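You operate a simulated robot arm through the tools that you are given. There is no shell and no other tool.

Carry out the task below with a simulated robot arm. There is one attempt and no reset: what you move stays moved.

## Task
Rest the resin: run the wall on bypass with the alarm at 40.
Fine: booster off first; green resin valve shut, bypass valve open, then booster on again.

It is judged by the outcome, as a careful person would: the job done as asked, and still so three seconds after it is handed in. It fails if anything else is knocked over, pushed out of place, dropped, spilled or broken.

## Robot
A 6-joint arm with a two-finger gripper, fixed in place. Base frame: the origin is at the foot of the arm, x ahead of it, y to its left, z up. Lengths are in mm, angles in rad, forces in N, time in s.
Its first joint turns from -2.897 to 2.897 rad. Payload 3.43 kg.
The TCP is the grasp point between the finger pads, 20 mm short of the fingertips. In the tool frame z runs along the fingers and y along their closing line. Largest opening 190 mm; the body of the gripper starts 248 mm behind the TCP.
Orientation is that of the tool frame in the base frame, as a unit quaternion [x, y, z, w]. With the fingers straight down and closing along the base's y, the tool's x points along the base's -x, its y along +y and its z along -z.

## Interface
- The arm moves only by the tool drive_tool. Its argument "commands" is a list of rows, each a list of 7 numbers: the shift along the tool's x, y, z in mm, then the turn, a rotation vector about the tool's x, y, z in rad, then the opening, from 0 (shut) to 1 (fully open). In form: [[dx, dy, dz, wx, wy, wz, claw], ...]. A call has 1 to 20 rows; each row is the pose to reach, as a shift and turn from the pose commanded when the call began, along the tool's axes at that moment. A row lasts 0.2 s, in which the tool goes at most 50 mm and 0.15 rad; a call with a longer step from one row to the next is refused whole, and so is a gripper value outside its range. A pose out of reach is approached as far as the arm can. The call stops where the force on the tool passes 40 N (or 10 N more than at its start, if that is more) or the arm is blocked; 0.2 s more then pass. The fingers move at their own pace (about 45 mm/s each) and stop on an object; they squeeze with about 25 N. The grip force told is the motor's: it shows also when the fingers shut on nothing. Time passes only in rows, and 0.2 s behind the last, so rows that repeat a pose let the fingers close. It gives the time, the measured TCP pose, the force on the tool (base axes), the opening and the grip force at its end, in the units of the frame above (readings bear some noise), with the torque about the TCP (base axes, N m) and any sound that the robot's microphone picked up.
- Cameras (640 x 400 px; columns grow to the right, rows downward): "scene" is fixed at [51.3, -649.2, 1525.8]; the picture's right is [-0.09, -1.00, 0.00], its down [-0.67, 0.06, -0.74] and it looks along [0.74, -0.07, -0.67] (base axes); focal length 214 px, centre (320, 200). "wrist" rides on the gripper at [70, -9, -288] in the tool frame; the picture's right is [0.12, 0.99, 0.00], its down [-0.96, 0.12, -0.25] and it looks along [-0.25, 0.03, 0.97] (tool axes); focal length 261 px, centre (320, 200). There is no depth. A picture from a camera that has moved, and an enlarged one, comes with that camera's place and axes in the base frame and with its lens.
- snapshot(camera): a new picture of that camera. No time passes.
- lift_body(by): slides the trunk up (or, below 0, down) by that many mm; the arm rides with it, the base frame stays. It gives what a move gives, with no picture.
- close_up(camera, box): a new picture of the part [left, top, right, bottom] of that camera's present view, enlarged. No time passes.
- hand_in(): hands the job in; it is judged then, once.

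Places have to be worked out from the pictures, the camera data and where the tool is seen. Open the gripper and draw the arm clear of the work before you hand the job in, unless the task says otherwise.

The tools are called after "Request:" as a command line: name --pt "numbers of a row" for each row, then --argument value for the rest, lists and objects as JSON in quotes. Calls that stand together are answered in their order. drive_tool: Moves the arm, as the interface text tells. Its arguments: {"type":"object","properties":{"commands":{"type":"array","items":{"type":"array","items":{"type":"number"}}}},"required":["commands"]} The other tools are called the same way: lift_body (by) slides the trunk up or down; snapshot (camera) takes a picture; close_up (camera, box) takes an enlarged picture of a part of a camera's view; hand_in () hands the job in.

At the start:

```text
t: 0.0
position: [478.0, 345.4, 1303.5]
tool_rot: [0.001, 1.0, 0.0, 0.0]
contact_force: [-0.2, -0.2, -0.2]
ft_torque: [0.01, -0.01, -0.03]
gripper_width: 189.8
gripper_force: 0.0
trunk travel left (down, up): [-175.0, 65.0]
```

scene: 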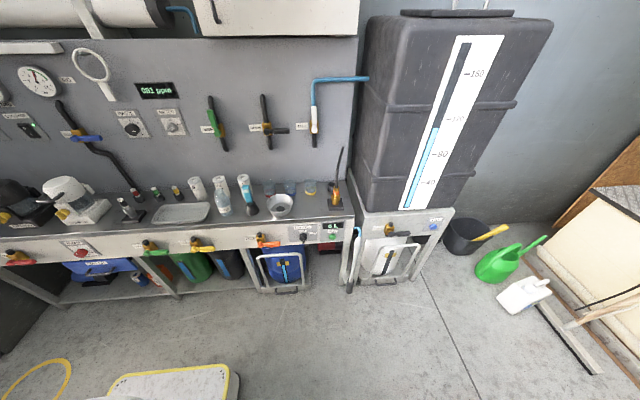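
wrist: 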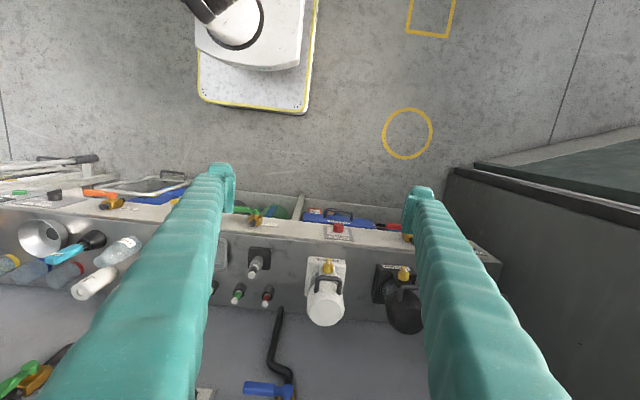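

I start by looking closely at the wall panel and the bench to find the valves, booster switch and alarm knob.

Request:
close_up --camera "scene" --box '[0, 50, 160, 150]'

Request:
close_up --camera "scene" --box '[90, 60, 250, 160]'

Request:
close_up --camera "scene" --box '[190, 60, 350, 160]'

Request:
close_up --camera "scene" --box '[0, 170, 180, 280]'

Request:
close_up --camera "scene" --box '[180, 170, 360, 280]'

Request:
close_up --camera "scene" --box '[320, 180, 480, 280]'

```text
4.00 times, centred on (80, 100) of scene
camera zoom: at [51.3, -649.2, 1525.8], right [-0.09, -1.0, 0.0], down [-0.67, 0.06, -0.74], along [0.74, -0.07, -0.67], focal length 858 px, centre (1280, 600)
```

zoom: 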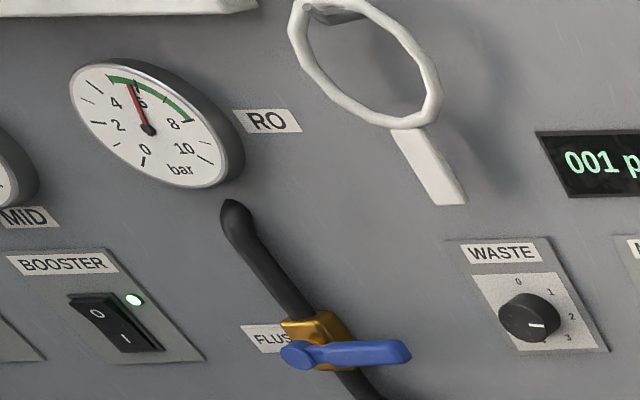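

```text
4.00 times, centred on (170, 110) of scene
camera zoom: at [51.3, -649.2, 1525.8], right [-0.09, -1.0, 0.0], down [-0.67, 0.06, -0.74], along [0.74, -0.07, -0.67], focal length 858 px, centre (920, 560)
```

zoom: 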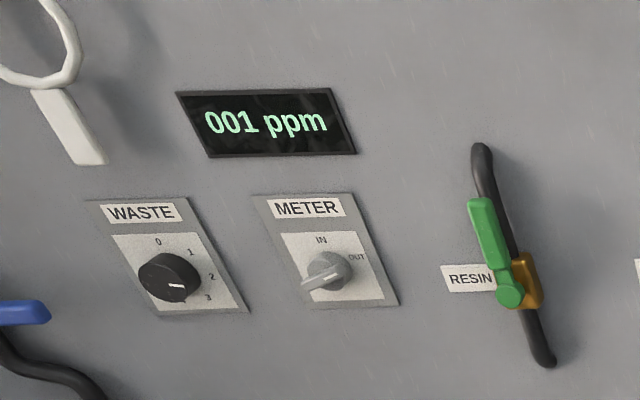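

```text
4.00 times, centred on (270, 110) of scene
camera zoom: at [51.3, -649.2, 1525.8], right [-0.09, -1.0, 0.0], down [-0.67, 0.06, -0.74], along [0.74, -0.07, -0.67], focal length 858 px, centre (520, 560)
```

zoom: 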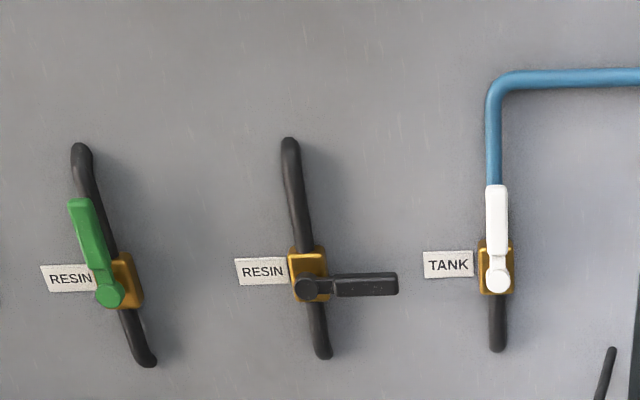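

```text
3.56 times, centred on (90, 225) of scene
camera zoom: at [51.3, -649.2, 1525.8], right [-0.09, -1.0, 0.0], down [-0.67, 0.06, -0.74], along [0.74, -0.07, -0.67], focal length 763 px, centre (1138, 111)
```

zoom: 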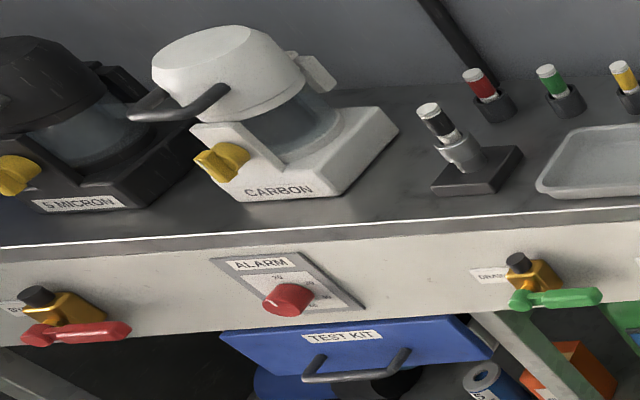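

```text
3.56 times, centred on (270, 225) of scene
camera zoom: at [51.3, -649.2, 1525.8], right [-0.09, -1.0, 0.0], down [-0.67, 0.06, -0.74], along [0.74, -0.07, -0.67], focal length 763 px, centre (498, 111)
```

zoom: 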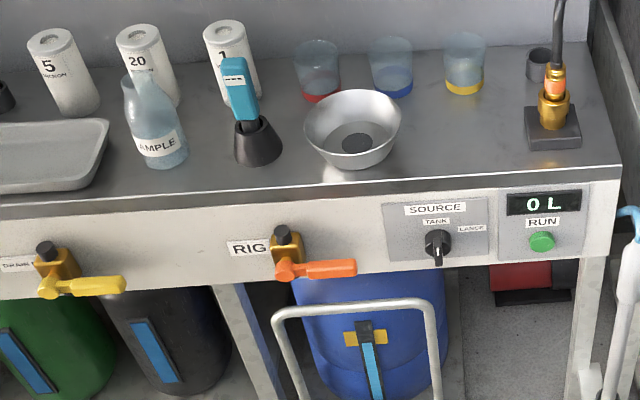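

```text
4.00 times, centred on (400, 230) of scene
camera zoom: at [51.3, -649.2, 1525.8], right [-0.09, -1.0, 0.0], down [-0.67, 0.06, -0.74], along [0.74, -0.07, -0.67], focal length 858 px, centre (0, 80)
```

zoom: 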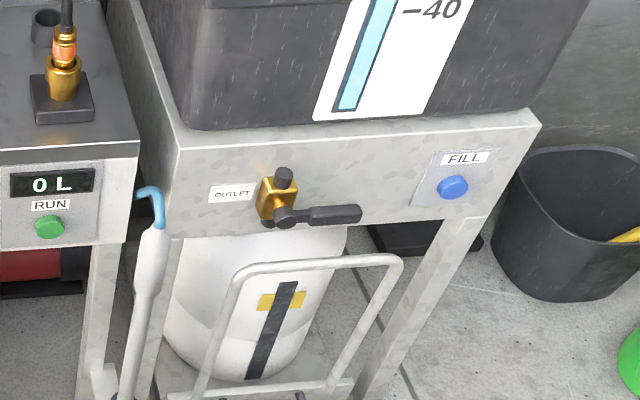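

The panel has a green valve and a black valve, both labelled something like RESIN, a BOOSTER rocker and a red ALARM knob. I zoom in harder on each, to read labels and positions.

Request:
close_up --camera "scene" --box '[195, 90, 235, 155]'

Request:
close_up --camera "scene" --box '[240, 90, 300, 155]'

Request:
close_up --camera "scene" --box '[0, 105, 60, 145]'

Request:
close_up --camera "scene" --box '[55, 235, 105, 270]'

Request:
close_up --camera "scene" --box '[0, 0, 160, 100]'

Request:
close_up --camera "wrist" --box '[200, 160, 500, 400]'

```text
6.15 times, centred on (215, 122) of scene
camera zoom: at [51.3, -649.2, 1525.8], right [-0.09, -1.0, 0.0], down [-0.67, 0.06, -0.74], along [0.74, -0.07, -0.67], focal length 1320 px, centre (966, 677)
```

zoom: 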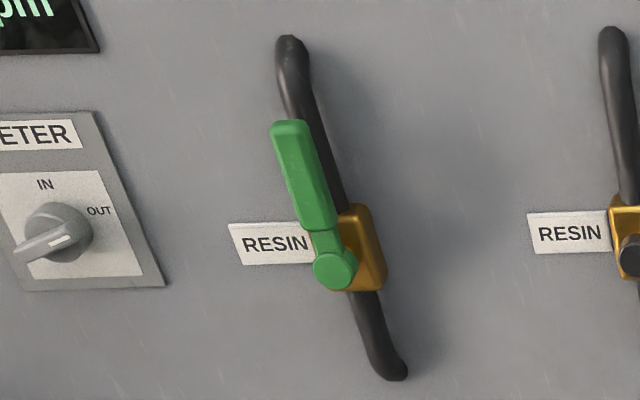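

```text
6.15 times, centred on (270, 122) of scene
camera zoom: at [51.3, -649.2, 1525.8], right [-0.09, -1.0, 0.0], down [-0.67, 0.06, -0.74], along [0.74, -0.07, -0.67], focal length 1320 px, centre (628, 677)
```

zoom: 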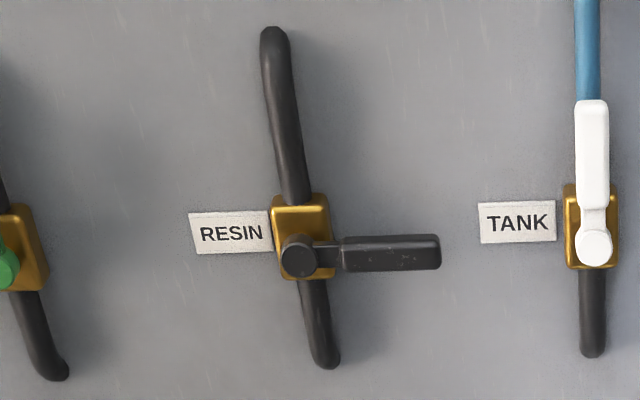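

```text
10.00 times, centred on (30, 125) of scene
camera zoom: at [51.3, -649.2, 1525.8], right [-0.09, -1.0, 0.0], down [-0.67, 0.06, -0.74], along [0.74, -0.07, -0.67], focal length 2145 px, centre (3220, 950)
```

zoom: 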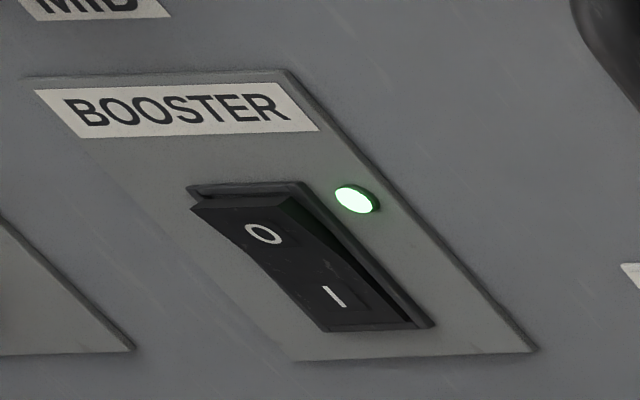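

```text
11.43 times, centred on (80, 252) of scene
camera zoom: at [51.3, -649.2, 1525.8], right [-0.09, -1.0, 0.0], down [-0.67, 0.06, -0.74], along [0.74, -0.07, -0.67], focal length 2451 px, centre (3063, -400)
```

zoom: 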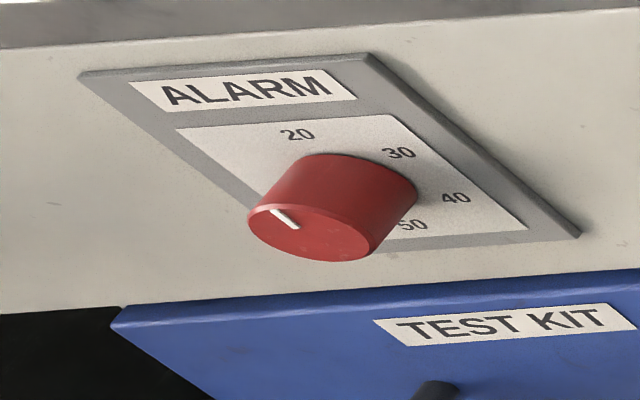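

```text
4.00 times, centred on (80, 50) of scene
camera zoom: at [51.3, -649.2, 1525.8], right [-0.09, -1.0, 0.0], down [-0.67, 0.06, -0.74], along [0.74, -0.07, -0.67], focal length 858 px, centre (1280, 800)
```

zoom: 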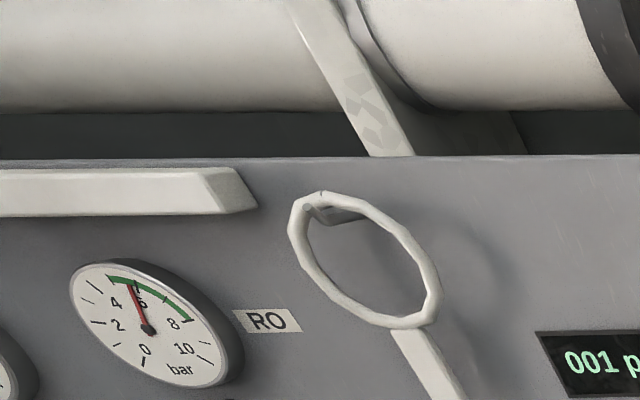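

```text
1.67 times, centred on (350, 280) of wrist
camera zoom: at [406.6, 337.1, 1593.0], right [-0.12, 0.99, 0.0], down [0.96, 0.11, 0.25], along [0.25, 0.03, -0.97], focal length 434 px, centre (270, 67)
```

zoom: 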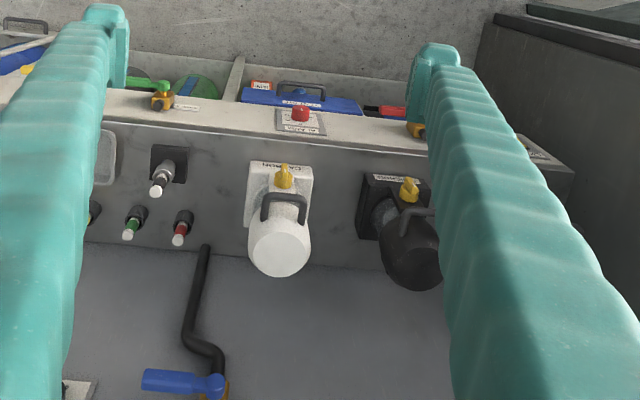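

The scene view cuts off the left end, so I'll pitch the tool forward slowly, high and well away from the wall. That lets the wrist camera see the wall straight on.

Request:
drive_tool --pt "-10 0 0 0 -0.14 0 1" --pt "-20 0 0 0 -0.28 0 1" --pt "-30 0 0 0 -0.42 0 1" --pt "-40 0 0 0 -0.56 0 1" --pt "-50 0 0 0 -0.7 0 1" --pt "-60 0 0 0 -0.84 0 1" --pt "-70 0 0 0 -0.98 0 1" --pt "-80 0 0 0 -1.12 0 1" --pt "-80 0 0 0 -1.26 0 1" --pt "-80 0 0 0 -1.4 0 1"

```text
t: 2.0
position: [575.7, 361.6, 1446.5]
tool_rot: [0.068, 0.801, 0.078, 0.59]
contact_force: [0.2, -0.4, -0.5]
ft_torque: [0.01, -0.01, 0.04]
gripper_width: 189.9
gripper_force: 0.1
trunk travel left (down, up): [-175.0, 65.0]
stopped in row 9: the arm was blocked; the commanded pose is now the measured one
```

The arm was blocked partway, probably at a joint limit, and ended at z≈1446 pitched about 1.27 rad. I check both views before going on.

Request:
snapshot --camera "scene"

Request:
snapshot --camera "wrist"

```text
taken
```

scene: 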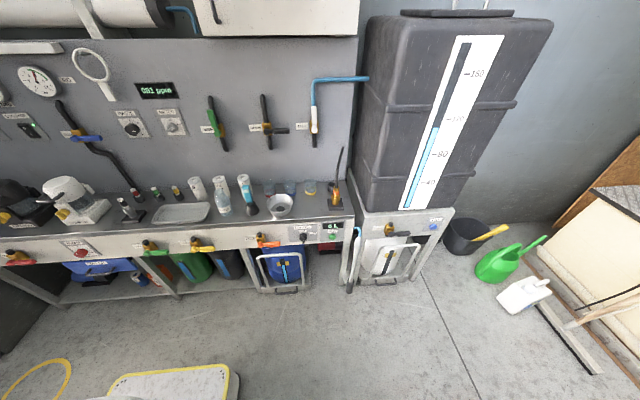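

```text
taken
camera wrist: at [279.3, 353.9, 1465.1], right [-0.02, 1.0, 0.09], down [0.05, -0.09, 0.99], along [1.0, 0.02, -0.05], focal length 261 px, centre (320, 200)
```

wrist: 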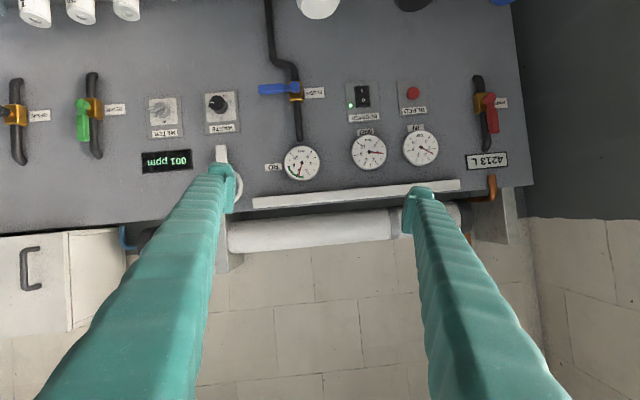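

Now I have a clear, upside-down frontal view of the wall. I zoom in to read the labels and locate each control.

Request:
close_up --camera "wrist" --box '[320, 60, 520, 185]'

Request:
close_up --camera "wrist" --box '[0, 60, 200, 185]'

Request:
close_up --camera "wrist" --box '[140, 70, 320, 185]'

Request:
close_up --camera "wrist" --box '[335, 70, 405, 130]'

```text
3.20 times, centred on (420, 122) of wrist
camera zoom: at [279.3, 353.9, 1465.1], right [-0.02, 1.0, 0.09], down [0.05, -0.09, 0.99], along [1.0, 0.02, -0.05], focal length 834 px, centre (0, 448)
```

zoom: 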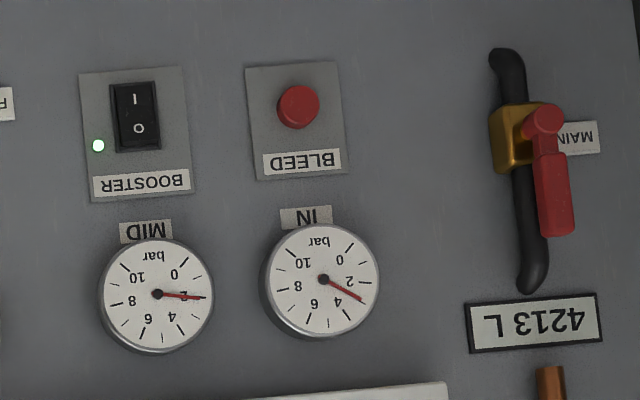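

```text
3.20 times, centred on (100, 122) of wrist
camera zoom: at [279.3, 353.9, 1465.1], right [-0.02, 1.0, 0.09], down [0.05, -0.09, 0.99], along [1.0, 0.02, -0.05], focal length 834 px, centre (1024, 448)
```

zoom: 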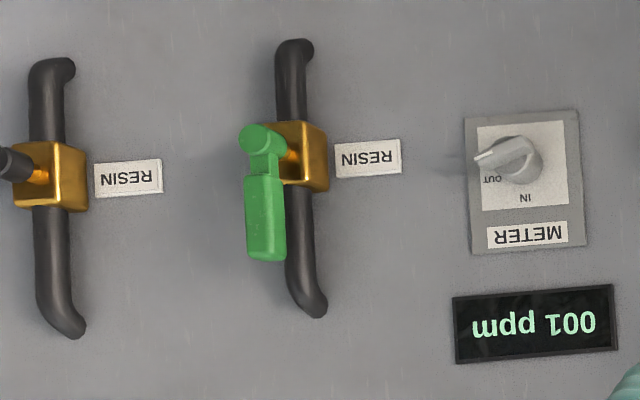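

```text
3.48 times, centred on (230, 128) of wrist
camera zoom: at [279.3, 353.9, 1465.1], right [-0.02, 1.0, 0.09], down [0.05, -0.09, 0.99], along [1.0, 0.02, -0.05], focal length 907 px, centre (633, 452)
```

zoom: 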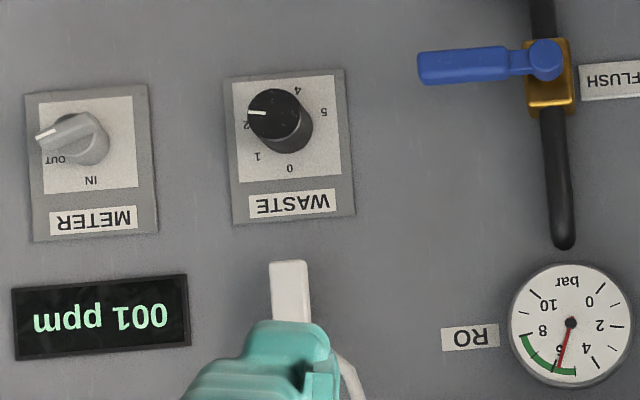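

```text
6.67 times, centred on (370, 100) of wrist
camera zoom: at [279.3, 353.9, 1465.1], right [-0.02, 1.0, 0.09], down [0.05, -0.09, 0.99], along [1.0, 0.02, -0.05], focal length 1738 px, centre (-13, 867)
```

zoom: 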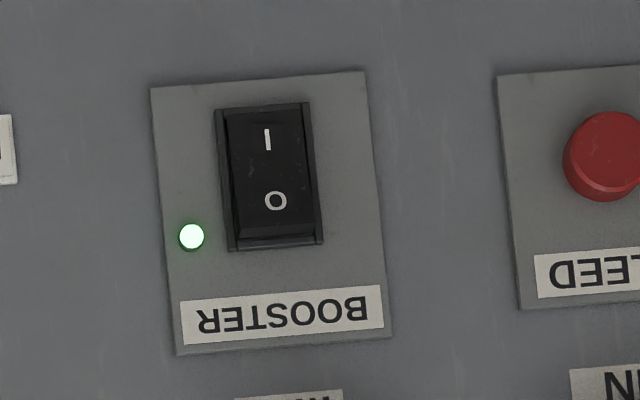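

The black valve beside the green one is also tagged RESIN, so I want to rule out a valve actually labelled BYPASS. I zoom on the bench-front valve labels.

Request:
close_up --camera "scene" --box '[0, 240, 40, 275]'

Request:
close_up --camera "scene" --box '[125, 230, 185, 265]'

Request:
close_up --camera "scene" --box '[175, 225, 235, 265]'

Request:
close_up --camera "scene" --box '[240, 225, 350, 260]'

Request:
close_up --camera "scene" --box '[360, 210, 420, 250]'

```text
11.43 times, centred on (20, 258) of scene
camera zoom: at [51.3, -649.2, 1525.8], right [-0.09, -1.0, 0.0], down [-0.67, 0.06, -0.74], along [0.74, -0.07, -0.67], focal length 2451 px, centre (3749, -457)
```

zoom: 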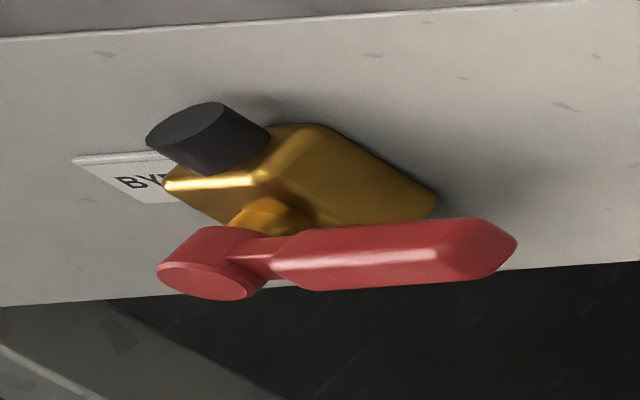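

```text
10.67 times, centred on (155, 248) of scene
camera zoom: at [51.3, -649.2, 1525.8], right [-0.09, -1.0, 0.0], down [-0.67, 0.06, -0.74], along [0.74, -0.07, -0.67], focal length 2288 px, centre (2080, -307)
```

zoom: 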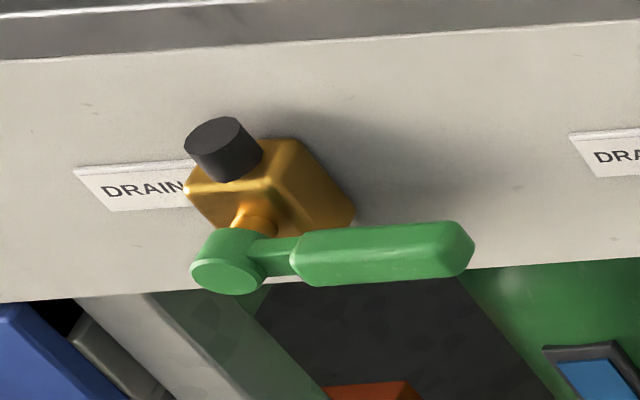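

```text
10.00 times, centred on (205, 245) of scene
camera zoom: at [51.3, -649.2, 1525.8], right [-0.09, -1.0, 0.0], down [-0.67, 0.06, -0.74], along [0.74, -0.07, -0.67], focal length 2145 px, centre (1470, -250)
```

zoom: 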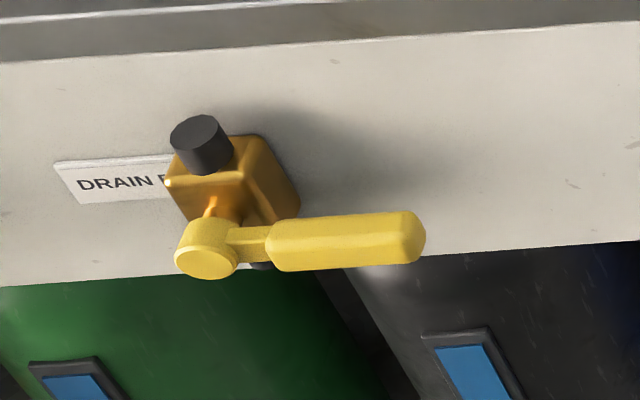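

```text
5.82 times, centred on (295, 242) of scene
camera zoom: at [51.3, -649.2, 1525.8], right [-0.09, -1.0, 0.0], down [-0.67, 0.06, -0.74], along [0.74, -0.07, -0.67], focal length 1248 px, centre (466, -47)
```

zoom: 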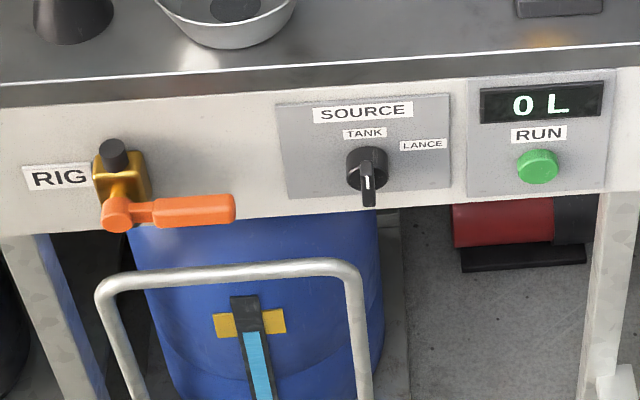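

```text
10.00 times, centred on (390, 230) of scene
camera zoom: at [51.3, -649.2, 1525.8], right [-0.09, -1.0, 0.0], down [-0.67, 0.06, -0.74], along [0.74, -0.07, -0.67], focal length 2145 px, centre (-380, -100)
```

zoom: 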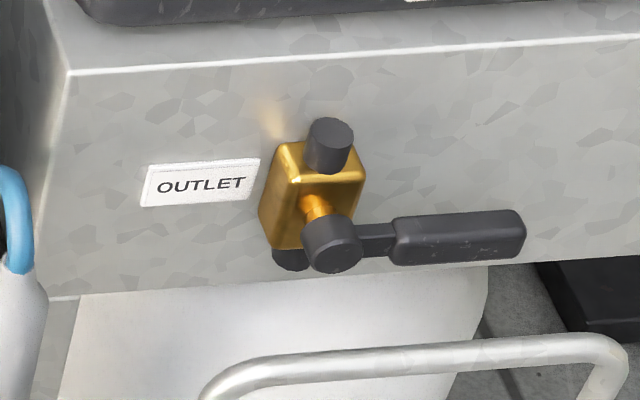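

The red bench-front valve at far left is labelled "BY…", so that is the bypass, and it is shut now with its handle horizontal. From the two views I judge the booster rocker at about (1049, 526, 1127) and the green resin pivot at about (1007, -273, 1100). I move the tool to a standoff in front of the booster and straighten the roll.

Request:
drive_tool --pt "15.6 7.8 22.9 0.004 -0.005 -0.02 1" --pt "31.2 15.7 45.9 0.008 -0.01 -0.041 1" --pt "46.8 23.5 68.8 0.012 -0.016 -0.061 1" --pt "62.4 31.4 91.8 0.016 -0.021 -0.082 1" --pt "78 39.2 114.7 0.02 -0.026 -0.102 1" --pt "93.6 47.1 137.6 0.024 -0.031 -0.122 1" --pt "109.2 55 160.6 0.028 -0.036 -0.143 1" --pt "124.8 62.8 183.5 0.032 -0.042 -0.163 1" --pt "140.4 70.6 206.5 0.036 -0.047 -0.184 1" --pt "156 78.5 229.4 0.04 -0.052 -0.204 1"

```text
t: 4.2
position: [748.6, 480.0, 1243.2]
tool_rot: [-0.004, 0.791, -0.003, 0.612]
contact_force: [-1.1, 0.1, 0.8]
ft_torque: [0.05, 0.1, 0.08]
gripper_width: 190.0
gripper_force: 0.0
trunk travel left (down, up): [-175.0, 65.0]
```

The move went through cleanly, and the tool now points forward and slightly down. I look at the booster from here.

Request:
snapshot --camera "wrist"

Request:
snapshot --camera "scene"

```text
taken
camera wrist: at [450.5, 471.0, 1248.5], right [-0.03, 0.99, -0.12], down [0.0, 0.12, 0.99], along [1.0, 0.03, 0.0], focal length 261 px, centre (320, 200)
```

wrist: 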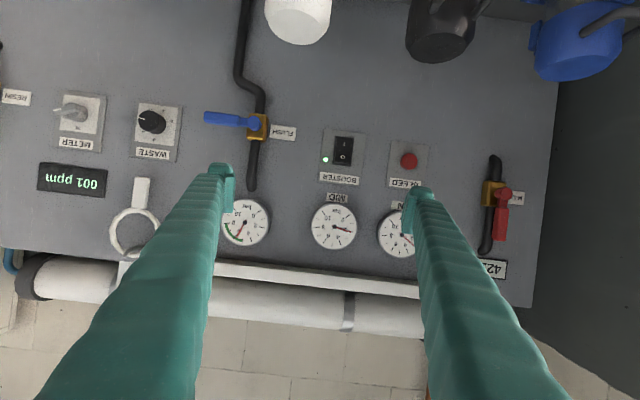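

```text
taken
```

scene: 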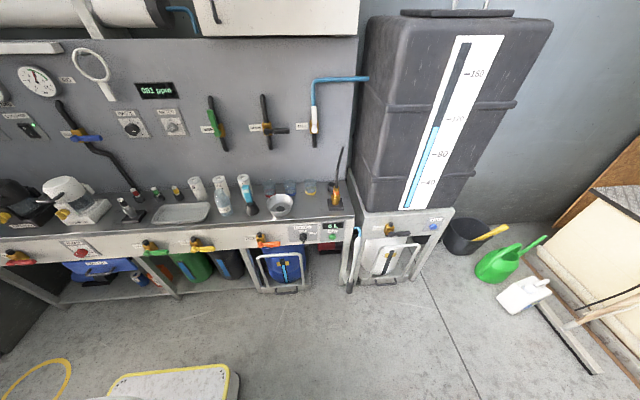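

Request:
close_up --camera "wrist" --box '[300, 120, 380, 190]'

```text
5.71 times, centred on (340, 155) of wrist
camera zoom: at [450.5, 471.0, 1248.5], right [-0.03, 0.99, -0.12], down [0.0, 0.12, 0.99], along [1.0, 0.03, 0.0], focal length 1489 px, centre (206, 457)
```

zoom: 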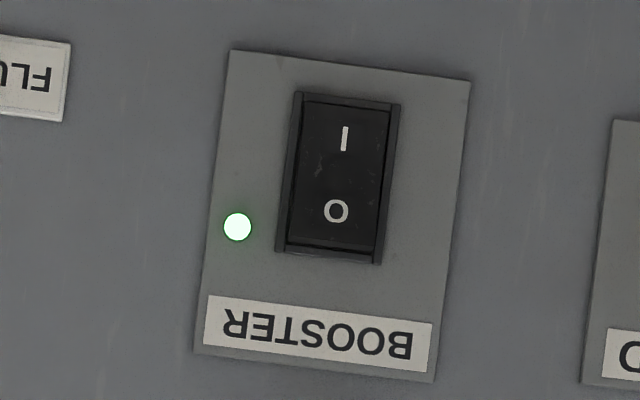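

The rocker centre comes out at about (1049, 528, 1129), with the "O" half on top and the I side pressed (on). I close the fingers to use them as a poker and move to about 60 mm short of the O half.

Request:
drive_tool --pt "4.3 4 19.7 0 0 0 0" --pt "8.6 8.1 39.5 0 0 0 0" --pt "12.9 12.1 59.2 0 0 0 0" --pt "17.1 16.2 79 0 0 0 0" --pt "21.4 20.2 98.7 0 0 0 0" --pt "25.7 24.2 118.5 0 0 0 0" --pt "30 28.3 138.2 0 0 0 0" --pt "34.3 32.3 157.9 0 0 0 0" --pt "38.6 36.4 177.7 0 0 0 0" --pt "42.8 40.4 197.4 0 0 0 0" --pt "47.1 44.5 217.2 0 0 0 0" --pt "51.4 48.5 236.9 0 0 0 0" --pt "51.4 48.5 236.9 0 0 0 0"

Request:
snapshot --camera "wrist"

```text
t: 7.0
position: [963.5, 529.1, 1132.8]
tool_rot: [-0.004, 0.791, -0.003, 0.612]
contact_force: [1.2, 0.1, 0.4]
ft_torque: [0.0, 0.01, -0.05]
gripper_width: 0.0
gripper_force: 24.9
trunk travel left (down, up): [-175.0, 65.0]
```

```text
taken
camera wrist: at [667.3, 519.1, 1138.0], right [-0.03, 0.99, -0.13], down [0.0, 0.13, 0.99], along [1.0, 0.03, 0.0], focal length 261 px, centre (320, 200)
```

wrist: 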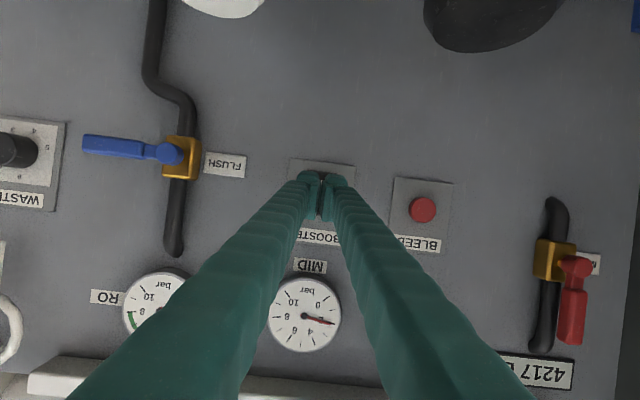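

Request:
close_up --camera "wrist" --box '[270, 140, 370, 220]'

```text
5.00 times, centred on (320, 180) of wrist
camera zoom: at [667.3, 519.1, 1138.0], right [-0.03, 0.99, -0.13], down [0.0, 0.13, 0.99], along [1.0, 0.03, 0.0], focal length 1303 px, centre (320, 300)
```

zoom: 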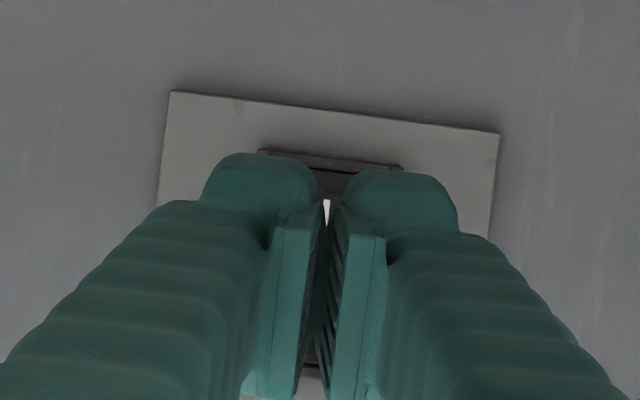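

The closed fingertips line up with the rocker within a few mm, and their leading top edge sits at z≈1148 on the O half. I push straight along base +x in small steps, relying on the force stop.

Request:
drive_tool --pt "-2.5 0 9.7 0 0 0 0" --pt "-5 0 19.4 0 0 0 0" --pt "-7.5 0 29 0 0 0 0" --pt "-10 0 38.7 0 0 0 0" --pt "-11 0 42.6 0 0 0 0" --pt "-12 0 46.5 0 0 0 0" --pt "-13 0 50.3 0 0 0 0" --pt "-14 0 54.2 0 0 0 0" --pt "-15.1 0 58.1 0 0 0 0" --pt "-16.1 0 62 0 0 0 0" --pt "-17.1 0 65.8 0 0 0 0" --pt "-18.1 0 69.7 0 0 0 0"

```text
t: 9.3
position: [1027.5, 529.5, 1132.7]
tool_rot: [-0.004, 0.791, -0.003, 0.612]
contact_force: [-34.4, -2.1, 2.9]
ft_torque: [0.12, -0.31, -0.12]
gripper_width: 5.8
gripper_force: 34.1
trunk travel left (down, up): [-175.0, 65.0]
stopped in row 11: the force on the tool passed its limit at 46 N (the readings are from after the stop); the commanded pose is now the measured one
```

It stopped at about 46 N with the tip near x≈1050, and no click was reported. I back off 60 mm and check the rocker and its light.

Request:
drive_tool --pt "2.5 0 -9.7 0 0 0 0" --pt "7.5 0 -29 0 0 0 0" --pt "15 0 -58.1 0 0 0 0" --pt "22.5 0 -87.1 0 0 0 0" --pt "22.5 0 -87.1 0 0 0 0"

Request:
snapshot --camera "wrist"

Request:
close_up --camera "scene" --box '[0, 60, 100, 145]'

```text
t: 10.5
position: [939.9, 529.0, 1129.9]
tool_rot: [-0.004, 0.791, -0.003, 0.611]
contact_force: [0.3, -0.4, -0.9]
ft_torque: [0.02, 0.03, 0.0]
gripper_width: 0.3
gripper_force: 33.7
trunk travel left (down, up): [-175.0, 65.0]
```

```text
taken
camera wrist: at [643.6, 520.0, 1137.1], right [-0.03, 0.99, -0.12], down [0.0, 0.12, 0.99], along [1.0, 0.03, -0.01], focal length 261 px, centre (320, 200)
```

wrist: 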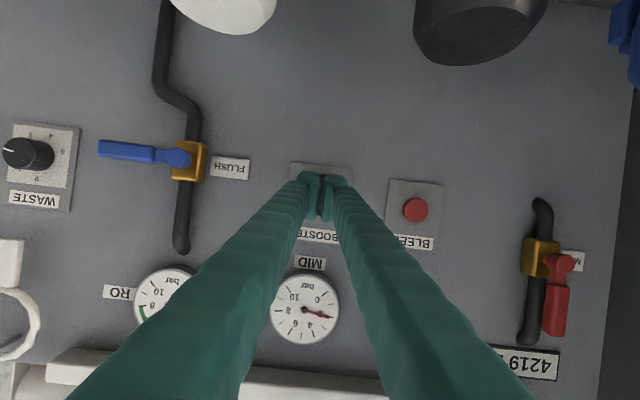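

```text
4.71 times, centred on (50, 102) of scene
camera zoom: at [51.3, -649.2, 1525.8], right [-0.09, -1.0, 0.0], down [-0.67, 0.06, -0.74], along [0.74, -0.07, -0.67], focal length 1009 px, centre (1591, 659)
```

zoom: 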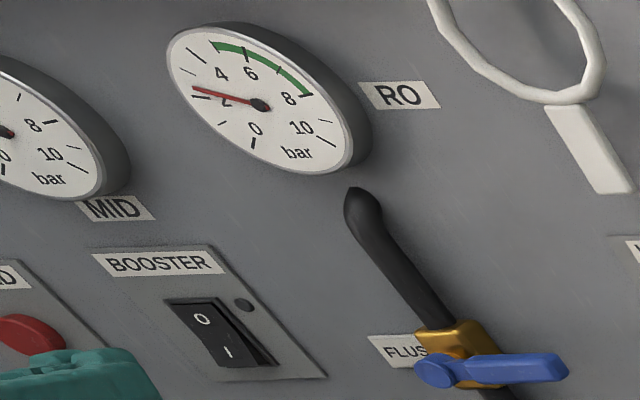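

The booster light is out and the RO pressure has dropped, so the booster is off. Next I retreat and traverse right, well clear of the wall, to a standoff left of the green resin valve.

Request:
drive_tool --pt "-4.6 0 -32.2 0 0 0 0" --pt "-9.2 0 -64.4 0 0 0 0" --pt "-13.7 0 -96.5 0 0 0 0" --pt "-18.3 0 -128.7 0 0 0 0" --pt "-18.3 -45 -128.7 0 0 0 0" --pt "-18.3 -90 -128.7 0 0 0 0" --pt "-18.3 -135 -128.7 0 0 0 0" --pt "-18.3 -180 -128.7 0 0 0 0" --pt "-18.3 -226 -128.7 0 0 0 0" --pt "-18.3 -271 -128.7 0 0 0 0" --pt "-18.3 -316 -128.7 0 0 0 0" --pt "-18.3 -362 -128.7 0 0 0 0" --pt "-18.3 -407 -128.7 0 0 0 0" --pt "-18.3 -452 -128.7 0 0 0 0" --pt "-18.3 -498 -128.7 0 0 0 0" --pt "-18.3 -543 -128.7 0 0 0 0" --pt "-18.3 -588 -128.7 0 0 0 0" --pt "-18.3 -634 -128.7 0 0 0 0" --pt "-18.3 -679 -128.7 0 0 0 0" --pt "-18.3 -679 -128.7 0 0 0 0"

Request:
snapshot --camera "wrist"

Request:
snapshot --camera "scene"

```text
t: 14.7
position: [820.7, -20.1, 1167.8]
tool_rot: [0.043, 0.795, -0.007, 0.605]
contact_force: [-0.1, -0.6, 0.1]
ft_torque: [0.01, 0.02, 0.0]
gripper_width: 0.1
gripper_force: 34.1
out of reach, approached as far as the arm can: row 16, 17, 18, 19, 20
trunk travel left (down, up): [-175.0, 65.0]
```

```text
taken
camera wrist: at [523.8, -7.2, 1180.2], right [0.04, 1.0, -0.07], down [0.03, 0.07, 1.0], along [1.0, -0.05, -0.02], focal length 261 px, centre (320, 200)
```

wrist: 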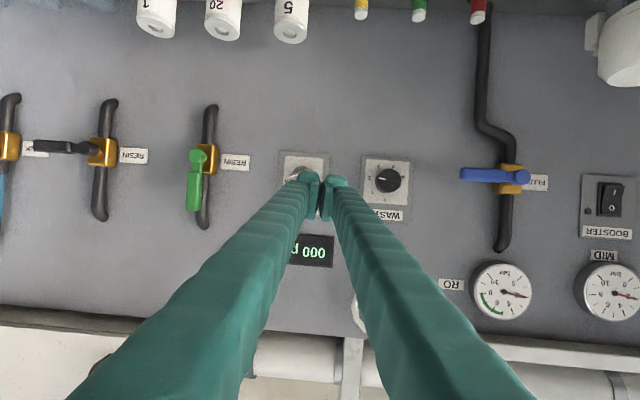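

```text
taken
```

scene: 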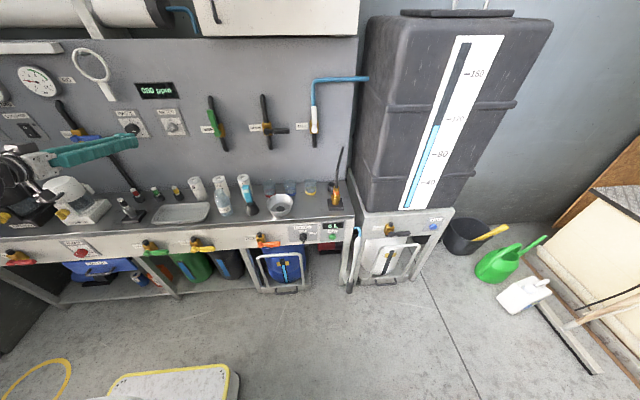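

The arm stopped at y≈-20 because that orientation runs into a joint limit. I'll pitch the tool further down (about 40°) and yaw it slightly right, which should free the reach toward the green valve.

Request:
drive_tool --pt "-8.3 -16.9 2.9 0.016 0.053 0.003 0" --pt "-16.6 -33.7 5.8 0.032 0.106 0.005 0" --pt "-24.9 -50.6 8.6 0.048 0.159 0.008 0" --pt "-33.2 -67.5 11.5 0.065 0.213 0.011 0" --pt "-41.5 -84.3 14.4 0.081 0.266 0.013 0" --pt "-49.8 -101.2 17.3 0.097 0.319 0.016 0" --pt "-58.1 -118 20.1 0.113 0.372 0.019 0" --pt "-66.4 -134.9 23 0.129 0.425 0.021 0" --pt "-66.4 -134.9 23 0.129 0.425 0.021 0"

Request:
snapshot --camera "wrist"

Request:
snapshot --camera "scene"

```text
t: 16.7
position: [853.8, -159.1, 1227.5]
tool_rot: [0.089, 0.903, -0.043, 0.419]
contact_force: [0.6, 0.3, 0.7]
ft_torque: [-0.1, 0.0, -0.08]
gripper_width: 0.0
gripper_force: 34.6
out of reach, approached as far as the arm can: row 3, 4, 5
trunk travel left (down, up): [-175.0, 65.0]
```

```text
taken
camera wrist: at [591.8, -114.5, 1361.2], right [0.12, 0.99, -0.09], down [0.45, 0.03, 0.89], along [0.89, -0.15, -0.44], focal length 261 px, centre (320, 200)
```

wrist: 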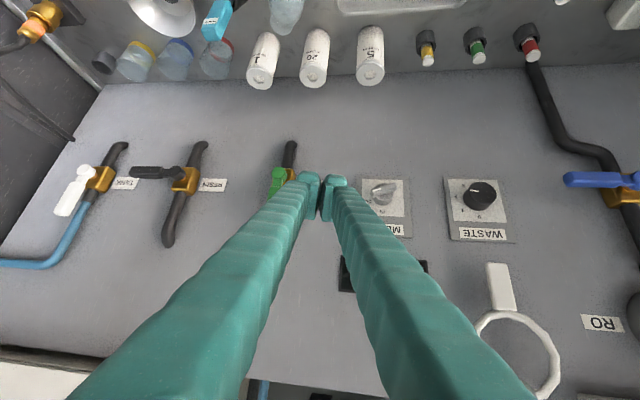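

```text
taken
```

scene: 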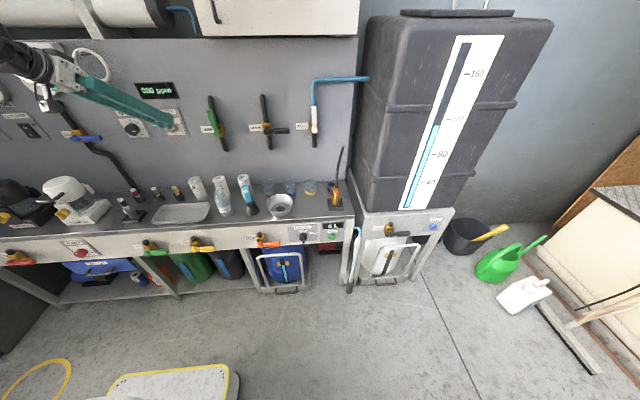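

This orientation works. I triangulate the green handle's tip at about (1007, -274, 1203), with the handle straight up. I place the closed fingertips just left of its upper part, in two steps.

Request:
drive_tool --pt "-2.1 -11.9 21.9 0 0 0 0" --pt "-4.3 -23.9 43.9 0 0 0 0" --pt "-6.4 -35.8 65.8 0 0 0 0" --pt "-19.7 -31.4 83.5 0 0 0 0" --pt "-33 -26.9 101.2 0 0 0 0" --pt "-46.3 -22.5 118.8 0 0 0 0" --pt "-46.3 -22.5 118.8 0 0 0 0"

Request:
close_up --camera "wrist" --box '[200, 100, 400, 230]'

Request:
close_up --camera "scene" --box '[160, 70, 260, 150]'

```text
t: 18.3
position: [965.7, -204.2, 1184.1]
tool_rot: [0.09, 0.903, -0.042, 0.419]
contact_force: [-0.2, -0.7, -1.1]
ft_torque: [-0.03, -0.02, -0.02]
gripper_width: 0.0
gripper_force: 34.1
trunk travel left (down, up): [-175.0, 65.0]
```

```text
3.08 times, centred on (300, 165) of wrist
camera zoom: at [704.1, -160.2, 1319.0], right [0.12, 0.99, -0.09], down [0.45, 0.03, 0.89], along [0.89, -0.15, -0.44], focal length 802 px, centre (382, 308)
```

zoom: 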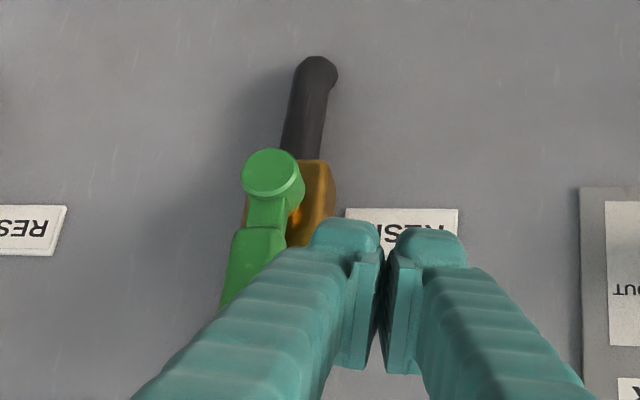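

```text
5.00 times, centred on (210, 110) of scene
camera zoom: at [51.3, -649.2, 1525.8], right [-0.09, -1.0, 0.0], down [-0.67, 0.06, -0.74], along [0.74, -0.07, -0.67], focal length 1072 px, centre (870, 650)
```

zoom: 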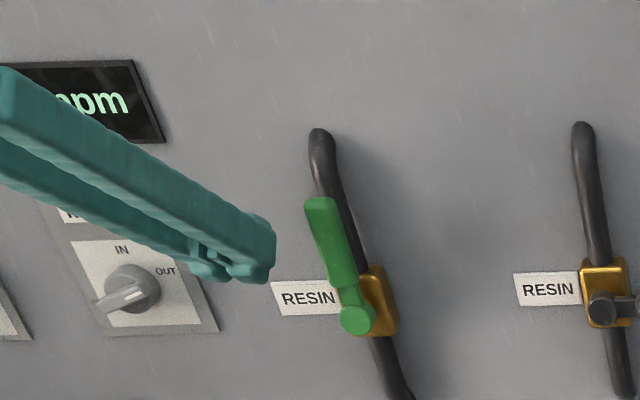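

The fingers sit left of the green handle with roughly 25 mm clearance. I go 24 mm deeper and sweep along the handle's arc, right and down, to turn it clockwise to horizontal.

Request:
drive_tool --pt "-7.7 2.4 9.1 0 0 0 0" --pt "-15.4 4.8 18.2 0 0 0 0" --pt "-18.1 -16.8 21.5 0 0 0 0" --pt "-21.7 -38.1 24.3 0 0 0 0" --pt "-25 -49.2 24.3 0 0 0 0" --pt "-27.1 -60.6 25.5 0 0 0 0" --pt "-28.3 -71.9 27.5 0 0 0 0" --pt "-28.1 -83.1 30.5 0 0 0 0" --pt "-26.9 -93.9 34.5 0 0 0 0" --pt "-24.5 -104.2 39.2 0 0 0 0" --pt "-20.9 -113.8 44.7 0 0 0 0" --pt "-16.4 -122.5 50.9 0 0 0 0" --pt "-10.8 -130.1 57.6 0 0 0 0" --pt "-4.4 -136.7 64.8 0 0 0 0" --pt "2.7 -142 72.2 0 0 0 0" --pt "10.6 -145.8 79.8 0 0 0 0"

Request:
close_up --camera "scene" --box '[160, 70, 280, 160]'

Request:
snapshot --camera "wrist"

```text
t: 21.7
position: [989.2, -359.0, 1129.9]
tool_rot: [0.091, 0.901, -0.042, 0.421]
contact_force: [-19.2, 5.4, 25.6]
ft_torque: [0.41, 0.09, 0.26]
gripper_width: 0.1
gripper_force: 34.3
trunk travel left (down, up): [-175.0, 65.0]
```

```text
4.44 times, centred on (220, 115) of scene
camera zoom: at [51.3, -649.2, 1525.8], right [-0.09, -1.0, 0.0], down [-0.67, 0.06, -0.74], along [0.74, -0.07, -0.67], focal length 953 px, centre (764, 578)
```

zoom: 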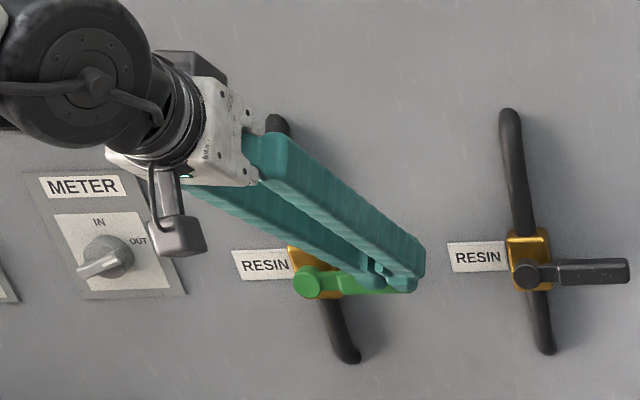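

```text
taken
camera wrist: at [726.2, -314.1, 1262.5], right [0.12, 0.99, -0.09], down [0.44, 0.03, 0.9], along [0.89, -0.15, -0.43], focal length 261 px, centre (320, 200)
```

wrist: 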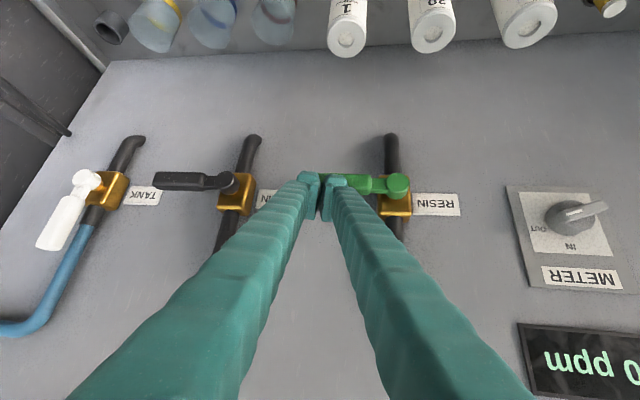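

The handle is now near horizontal, with about 26 N upward on the tool, which suggests it is against its stop. I check its angle closely.

Request:
close_up --camera "wrist" --box '[240, 120, 480, 260]'

Request:
close_up --camera "scene" --box '[200, 110, 260, 155]'

```text
2.67 times, centred on (360, 190) of wrist
camera zoom: at [726.2, -314.1, 1262.5], right [0.12, 0.99, -0.09], down [0.44, 0.03, 0.9], along [0.89, -0.15, -0.43], focal length 695 px, centre (213, 227)
```

zoom: 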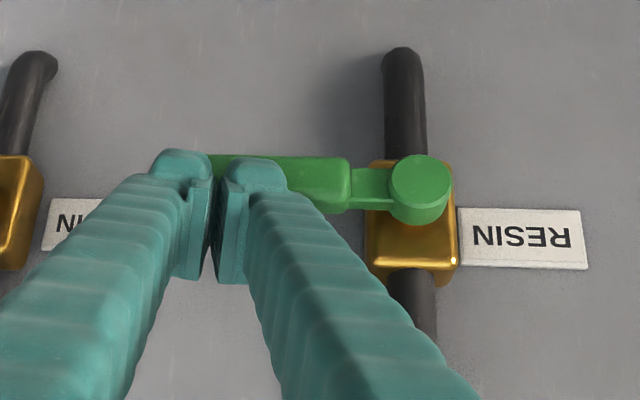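

```text
8.89 times, centred on (230, 132) of scene
camera zoom: at [51.3, -649.2, 1525.8], right [-0.09, -1.0, 0.0], down [-0.67, 0.06, -0.74], along [0.74, -0.07, -0.67], focal length 1906 px, centre (1120, 800)
```

zoom: 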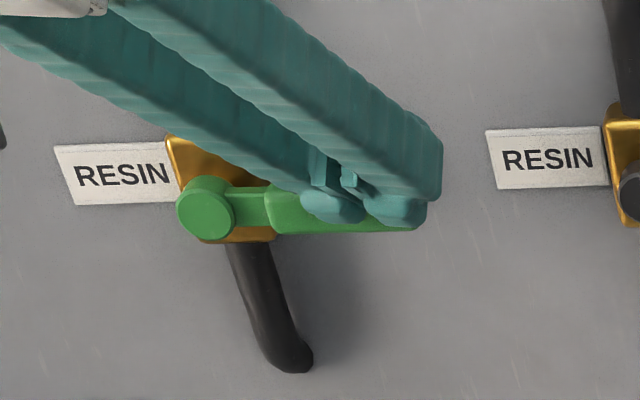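

The lower edge of the paddle reads horizontal in both views. I press a few mm further down to make sure it is on its stop; the force limit will end the move.

Request:
drive_tool --pt "1.5 0 1.3 0 0 0 0" --pt "3.1 0 2.6 0 0 0 0" --pt "4.6 0 3.9 0 0 0 0" --pt "6.1 0 5.2 0 0 0 0"

```text
t: 22.2
position: [988.6, -358.5, 1129.3]
tool_rot: [0.09, 0.901, -0.043, 0.422]
contact_force: [-27.7, 5.5, 18.7]
ft_torque: [0.26, 0.26, 0.42]
gripper_width: 0.0
gripper_force: 34.6
trunk travel left (down, up): [-175.0, 65.0]
stopped in row 2: the force on the tool passed its limit at 44 N (the readings are from after the stop); the commanded pose is now the measured one
```

It met a hard stop, so the green valve is fully shut. I lift off and back away to verify.

Request:
drive_tool --pt "-11.5 0 -9.7 0 0 0 0" --pt "-22.9 0 -19.4 0 0 0 0" --pt "-4.5 -6.9 -48.9 0 0 0 0" --pt "13.9 -13.8 -78.3 0 0 0 0" --pt "32.2 -20.7 -107.8 0 0 0 0" --pt "50.6 -27.6 -137.2 0 0 0 0" --pt "50.6 -27.6 -137.2 0 0 0 0"

Request:
close_up --camera "scene" --box '[190, 80, 310, 160]'

Request:
snapshot --camera "wrist"

```text
t: 23.8
position: [850.4, -357.9, 1173.2]
tool_rot: [0.09, 0.901, -0.042, 0.421]
contact_force: [0.2, -0.4, -1.3]
ft_torque: [0.0, 0.04, -0.04]
gripper_width: 0.3
gripper_force: 34.2
trunk travel left (down, up): [-175.0, 65.0]
```

```text
5.00 times, centred on (250, 120) of scene
camera zoom: at [51.3, -649.2, 1525.8], right [-0.09, -1.0, 0.0], down [-0.67, 0.06, -0.74], along [0.74, -0.07, -0.67], focal length 1072 px, centre (670, 600)
```

zoom: 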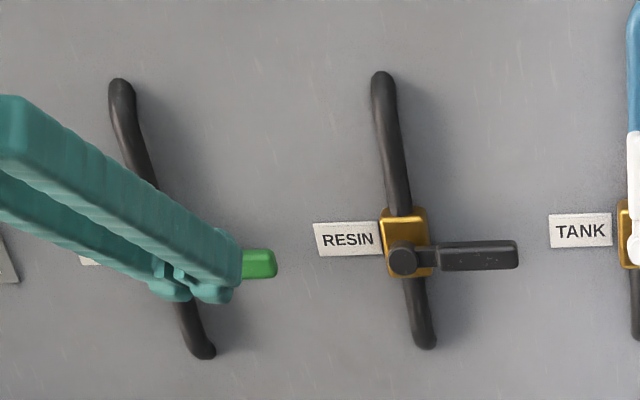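

```text
taken
camera wrist: at [587.8, -313.5, 1306.4], right [0.12, 0.99, -0.09], down [0.44, 0.03, 0.9], along [0.89, -0.15, -0.43], focal length 261 px, centre (320, 200)
```

wrist: 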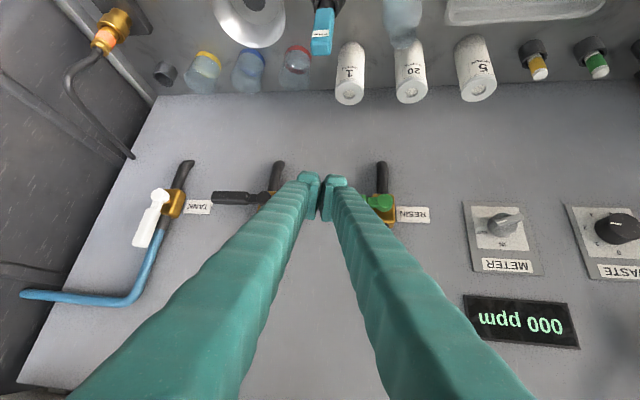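

The green valve stays horizontal (shut), level with the other shut handle. Now I head back left toward the bench-front bypass valve, moving through free space and yawing the tool as I go.

Request:
drive_tool --pt "8 31.8 -11.7 -0.019 0 -0.016 0" --pt "15.9 63.7 -23.4 -0.038 0 -0.032 0" --pt "23.9 95.5 -35.1 -0.057 0 -0.048 0" --pt "31.8 127.3 -46.8 -0.077 0 -0.064 0" --pt "39.8 159.2 -58.5 -0.096 0 -0.08 0" --pt "47.8 191 -70.2 -0.115 0 -0.096 0" --pt "55.7 222.8 -81.9 -0.134 0 -0.112 0" --pt "63.7 254.7 -93.6 -0.153 0 -0.128 0" --pt "71.6 286.5 -105.3 -0.172 0 -0.144 0" --pt "79.6 318.3 -117 -0.192 0 -0.16 0" --pt "87.5 350.2 -128.7 -0.211 0 -0.176 0" --pt "95.5 382 -140.4 -0.229 0 -0.192 0" --pt "95.5 382 -140.4 -0.229 0 -0.192 0"

```text
t: 26.6
position: [762.3, 48.5, 1191.5]
tool_rot: [-0.045, 0.905, 0.021, 0.422]
contact_force: [-0.6, -0.1, -0.2]
ft_torque: [0.01, 0.0, 0.02]
gripper_width: 0.0
gripper_force: 34.3
trunk travel left (down, up): [-175.0, 65.0]
```

Request:
drive_tool --pt "17.8 32.8 3.6 -0.016 0 -0.013 0" --pt "35.5 65.6 7.3 -0.032 0 -0.027 0" --pt "53.3 98.4 10.9 -0.048 0 -0.04 0" --pt "71.1 131.2 14.5 -0.064 0 -0.054 0" --pt "88.8 164 18.1 -0.08 0 -0.067 0" --pt "106.6 196.9 21.8 -0.096 0 -0.08 0" --pt "124.4 229.7 25.4 -0.112 0 -0.094 0" --pt "142.1 262.5 29 -0.128 0 -0.107 0" --pt "159.9 295.3 32.6 -0.144 0 -0.12 0" --pt "177.7 328.1 36.3 -0.16 0 -0.134 0" --pt "195.4 360.9 39.9 -0.176 0 -0.147 0" --pt "213.2 393.7 43.5 -0.1915 0 -0.1605 0" --pt "213.2 393.7 43.5 -0.1915 0 -0.1605 0"

Request:
snapshot --camera "wrist"

```text
t: 29.4
position: [618.0, 431.1, 1000.5]
tool_rot: [-0.157, 0.893, 0.072, 0.416]
contact_force: [0.2, -1.0, -0.4]
ft_torque: [-0.02, -0.01, -0.03]
gripper_width: 0.0
gripper_force: 34.2
trunk travel left (down, up): [-175.0, 65.0]
```

```text
taken
camera wrist: at [371.2, 332.1, 1132.8], right [-0.41, 0.91, -0.09], down [0.36, 0.26, 0.9], along [0.84, 0.33, -0.43], focal length 261 px, centre (320, 200)
```

wrist: 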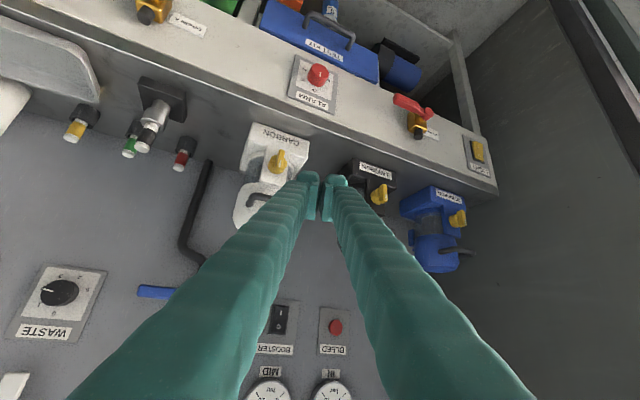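

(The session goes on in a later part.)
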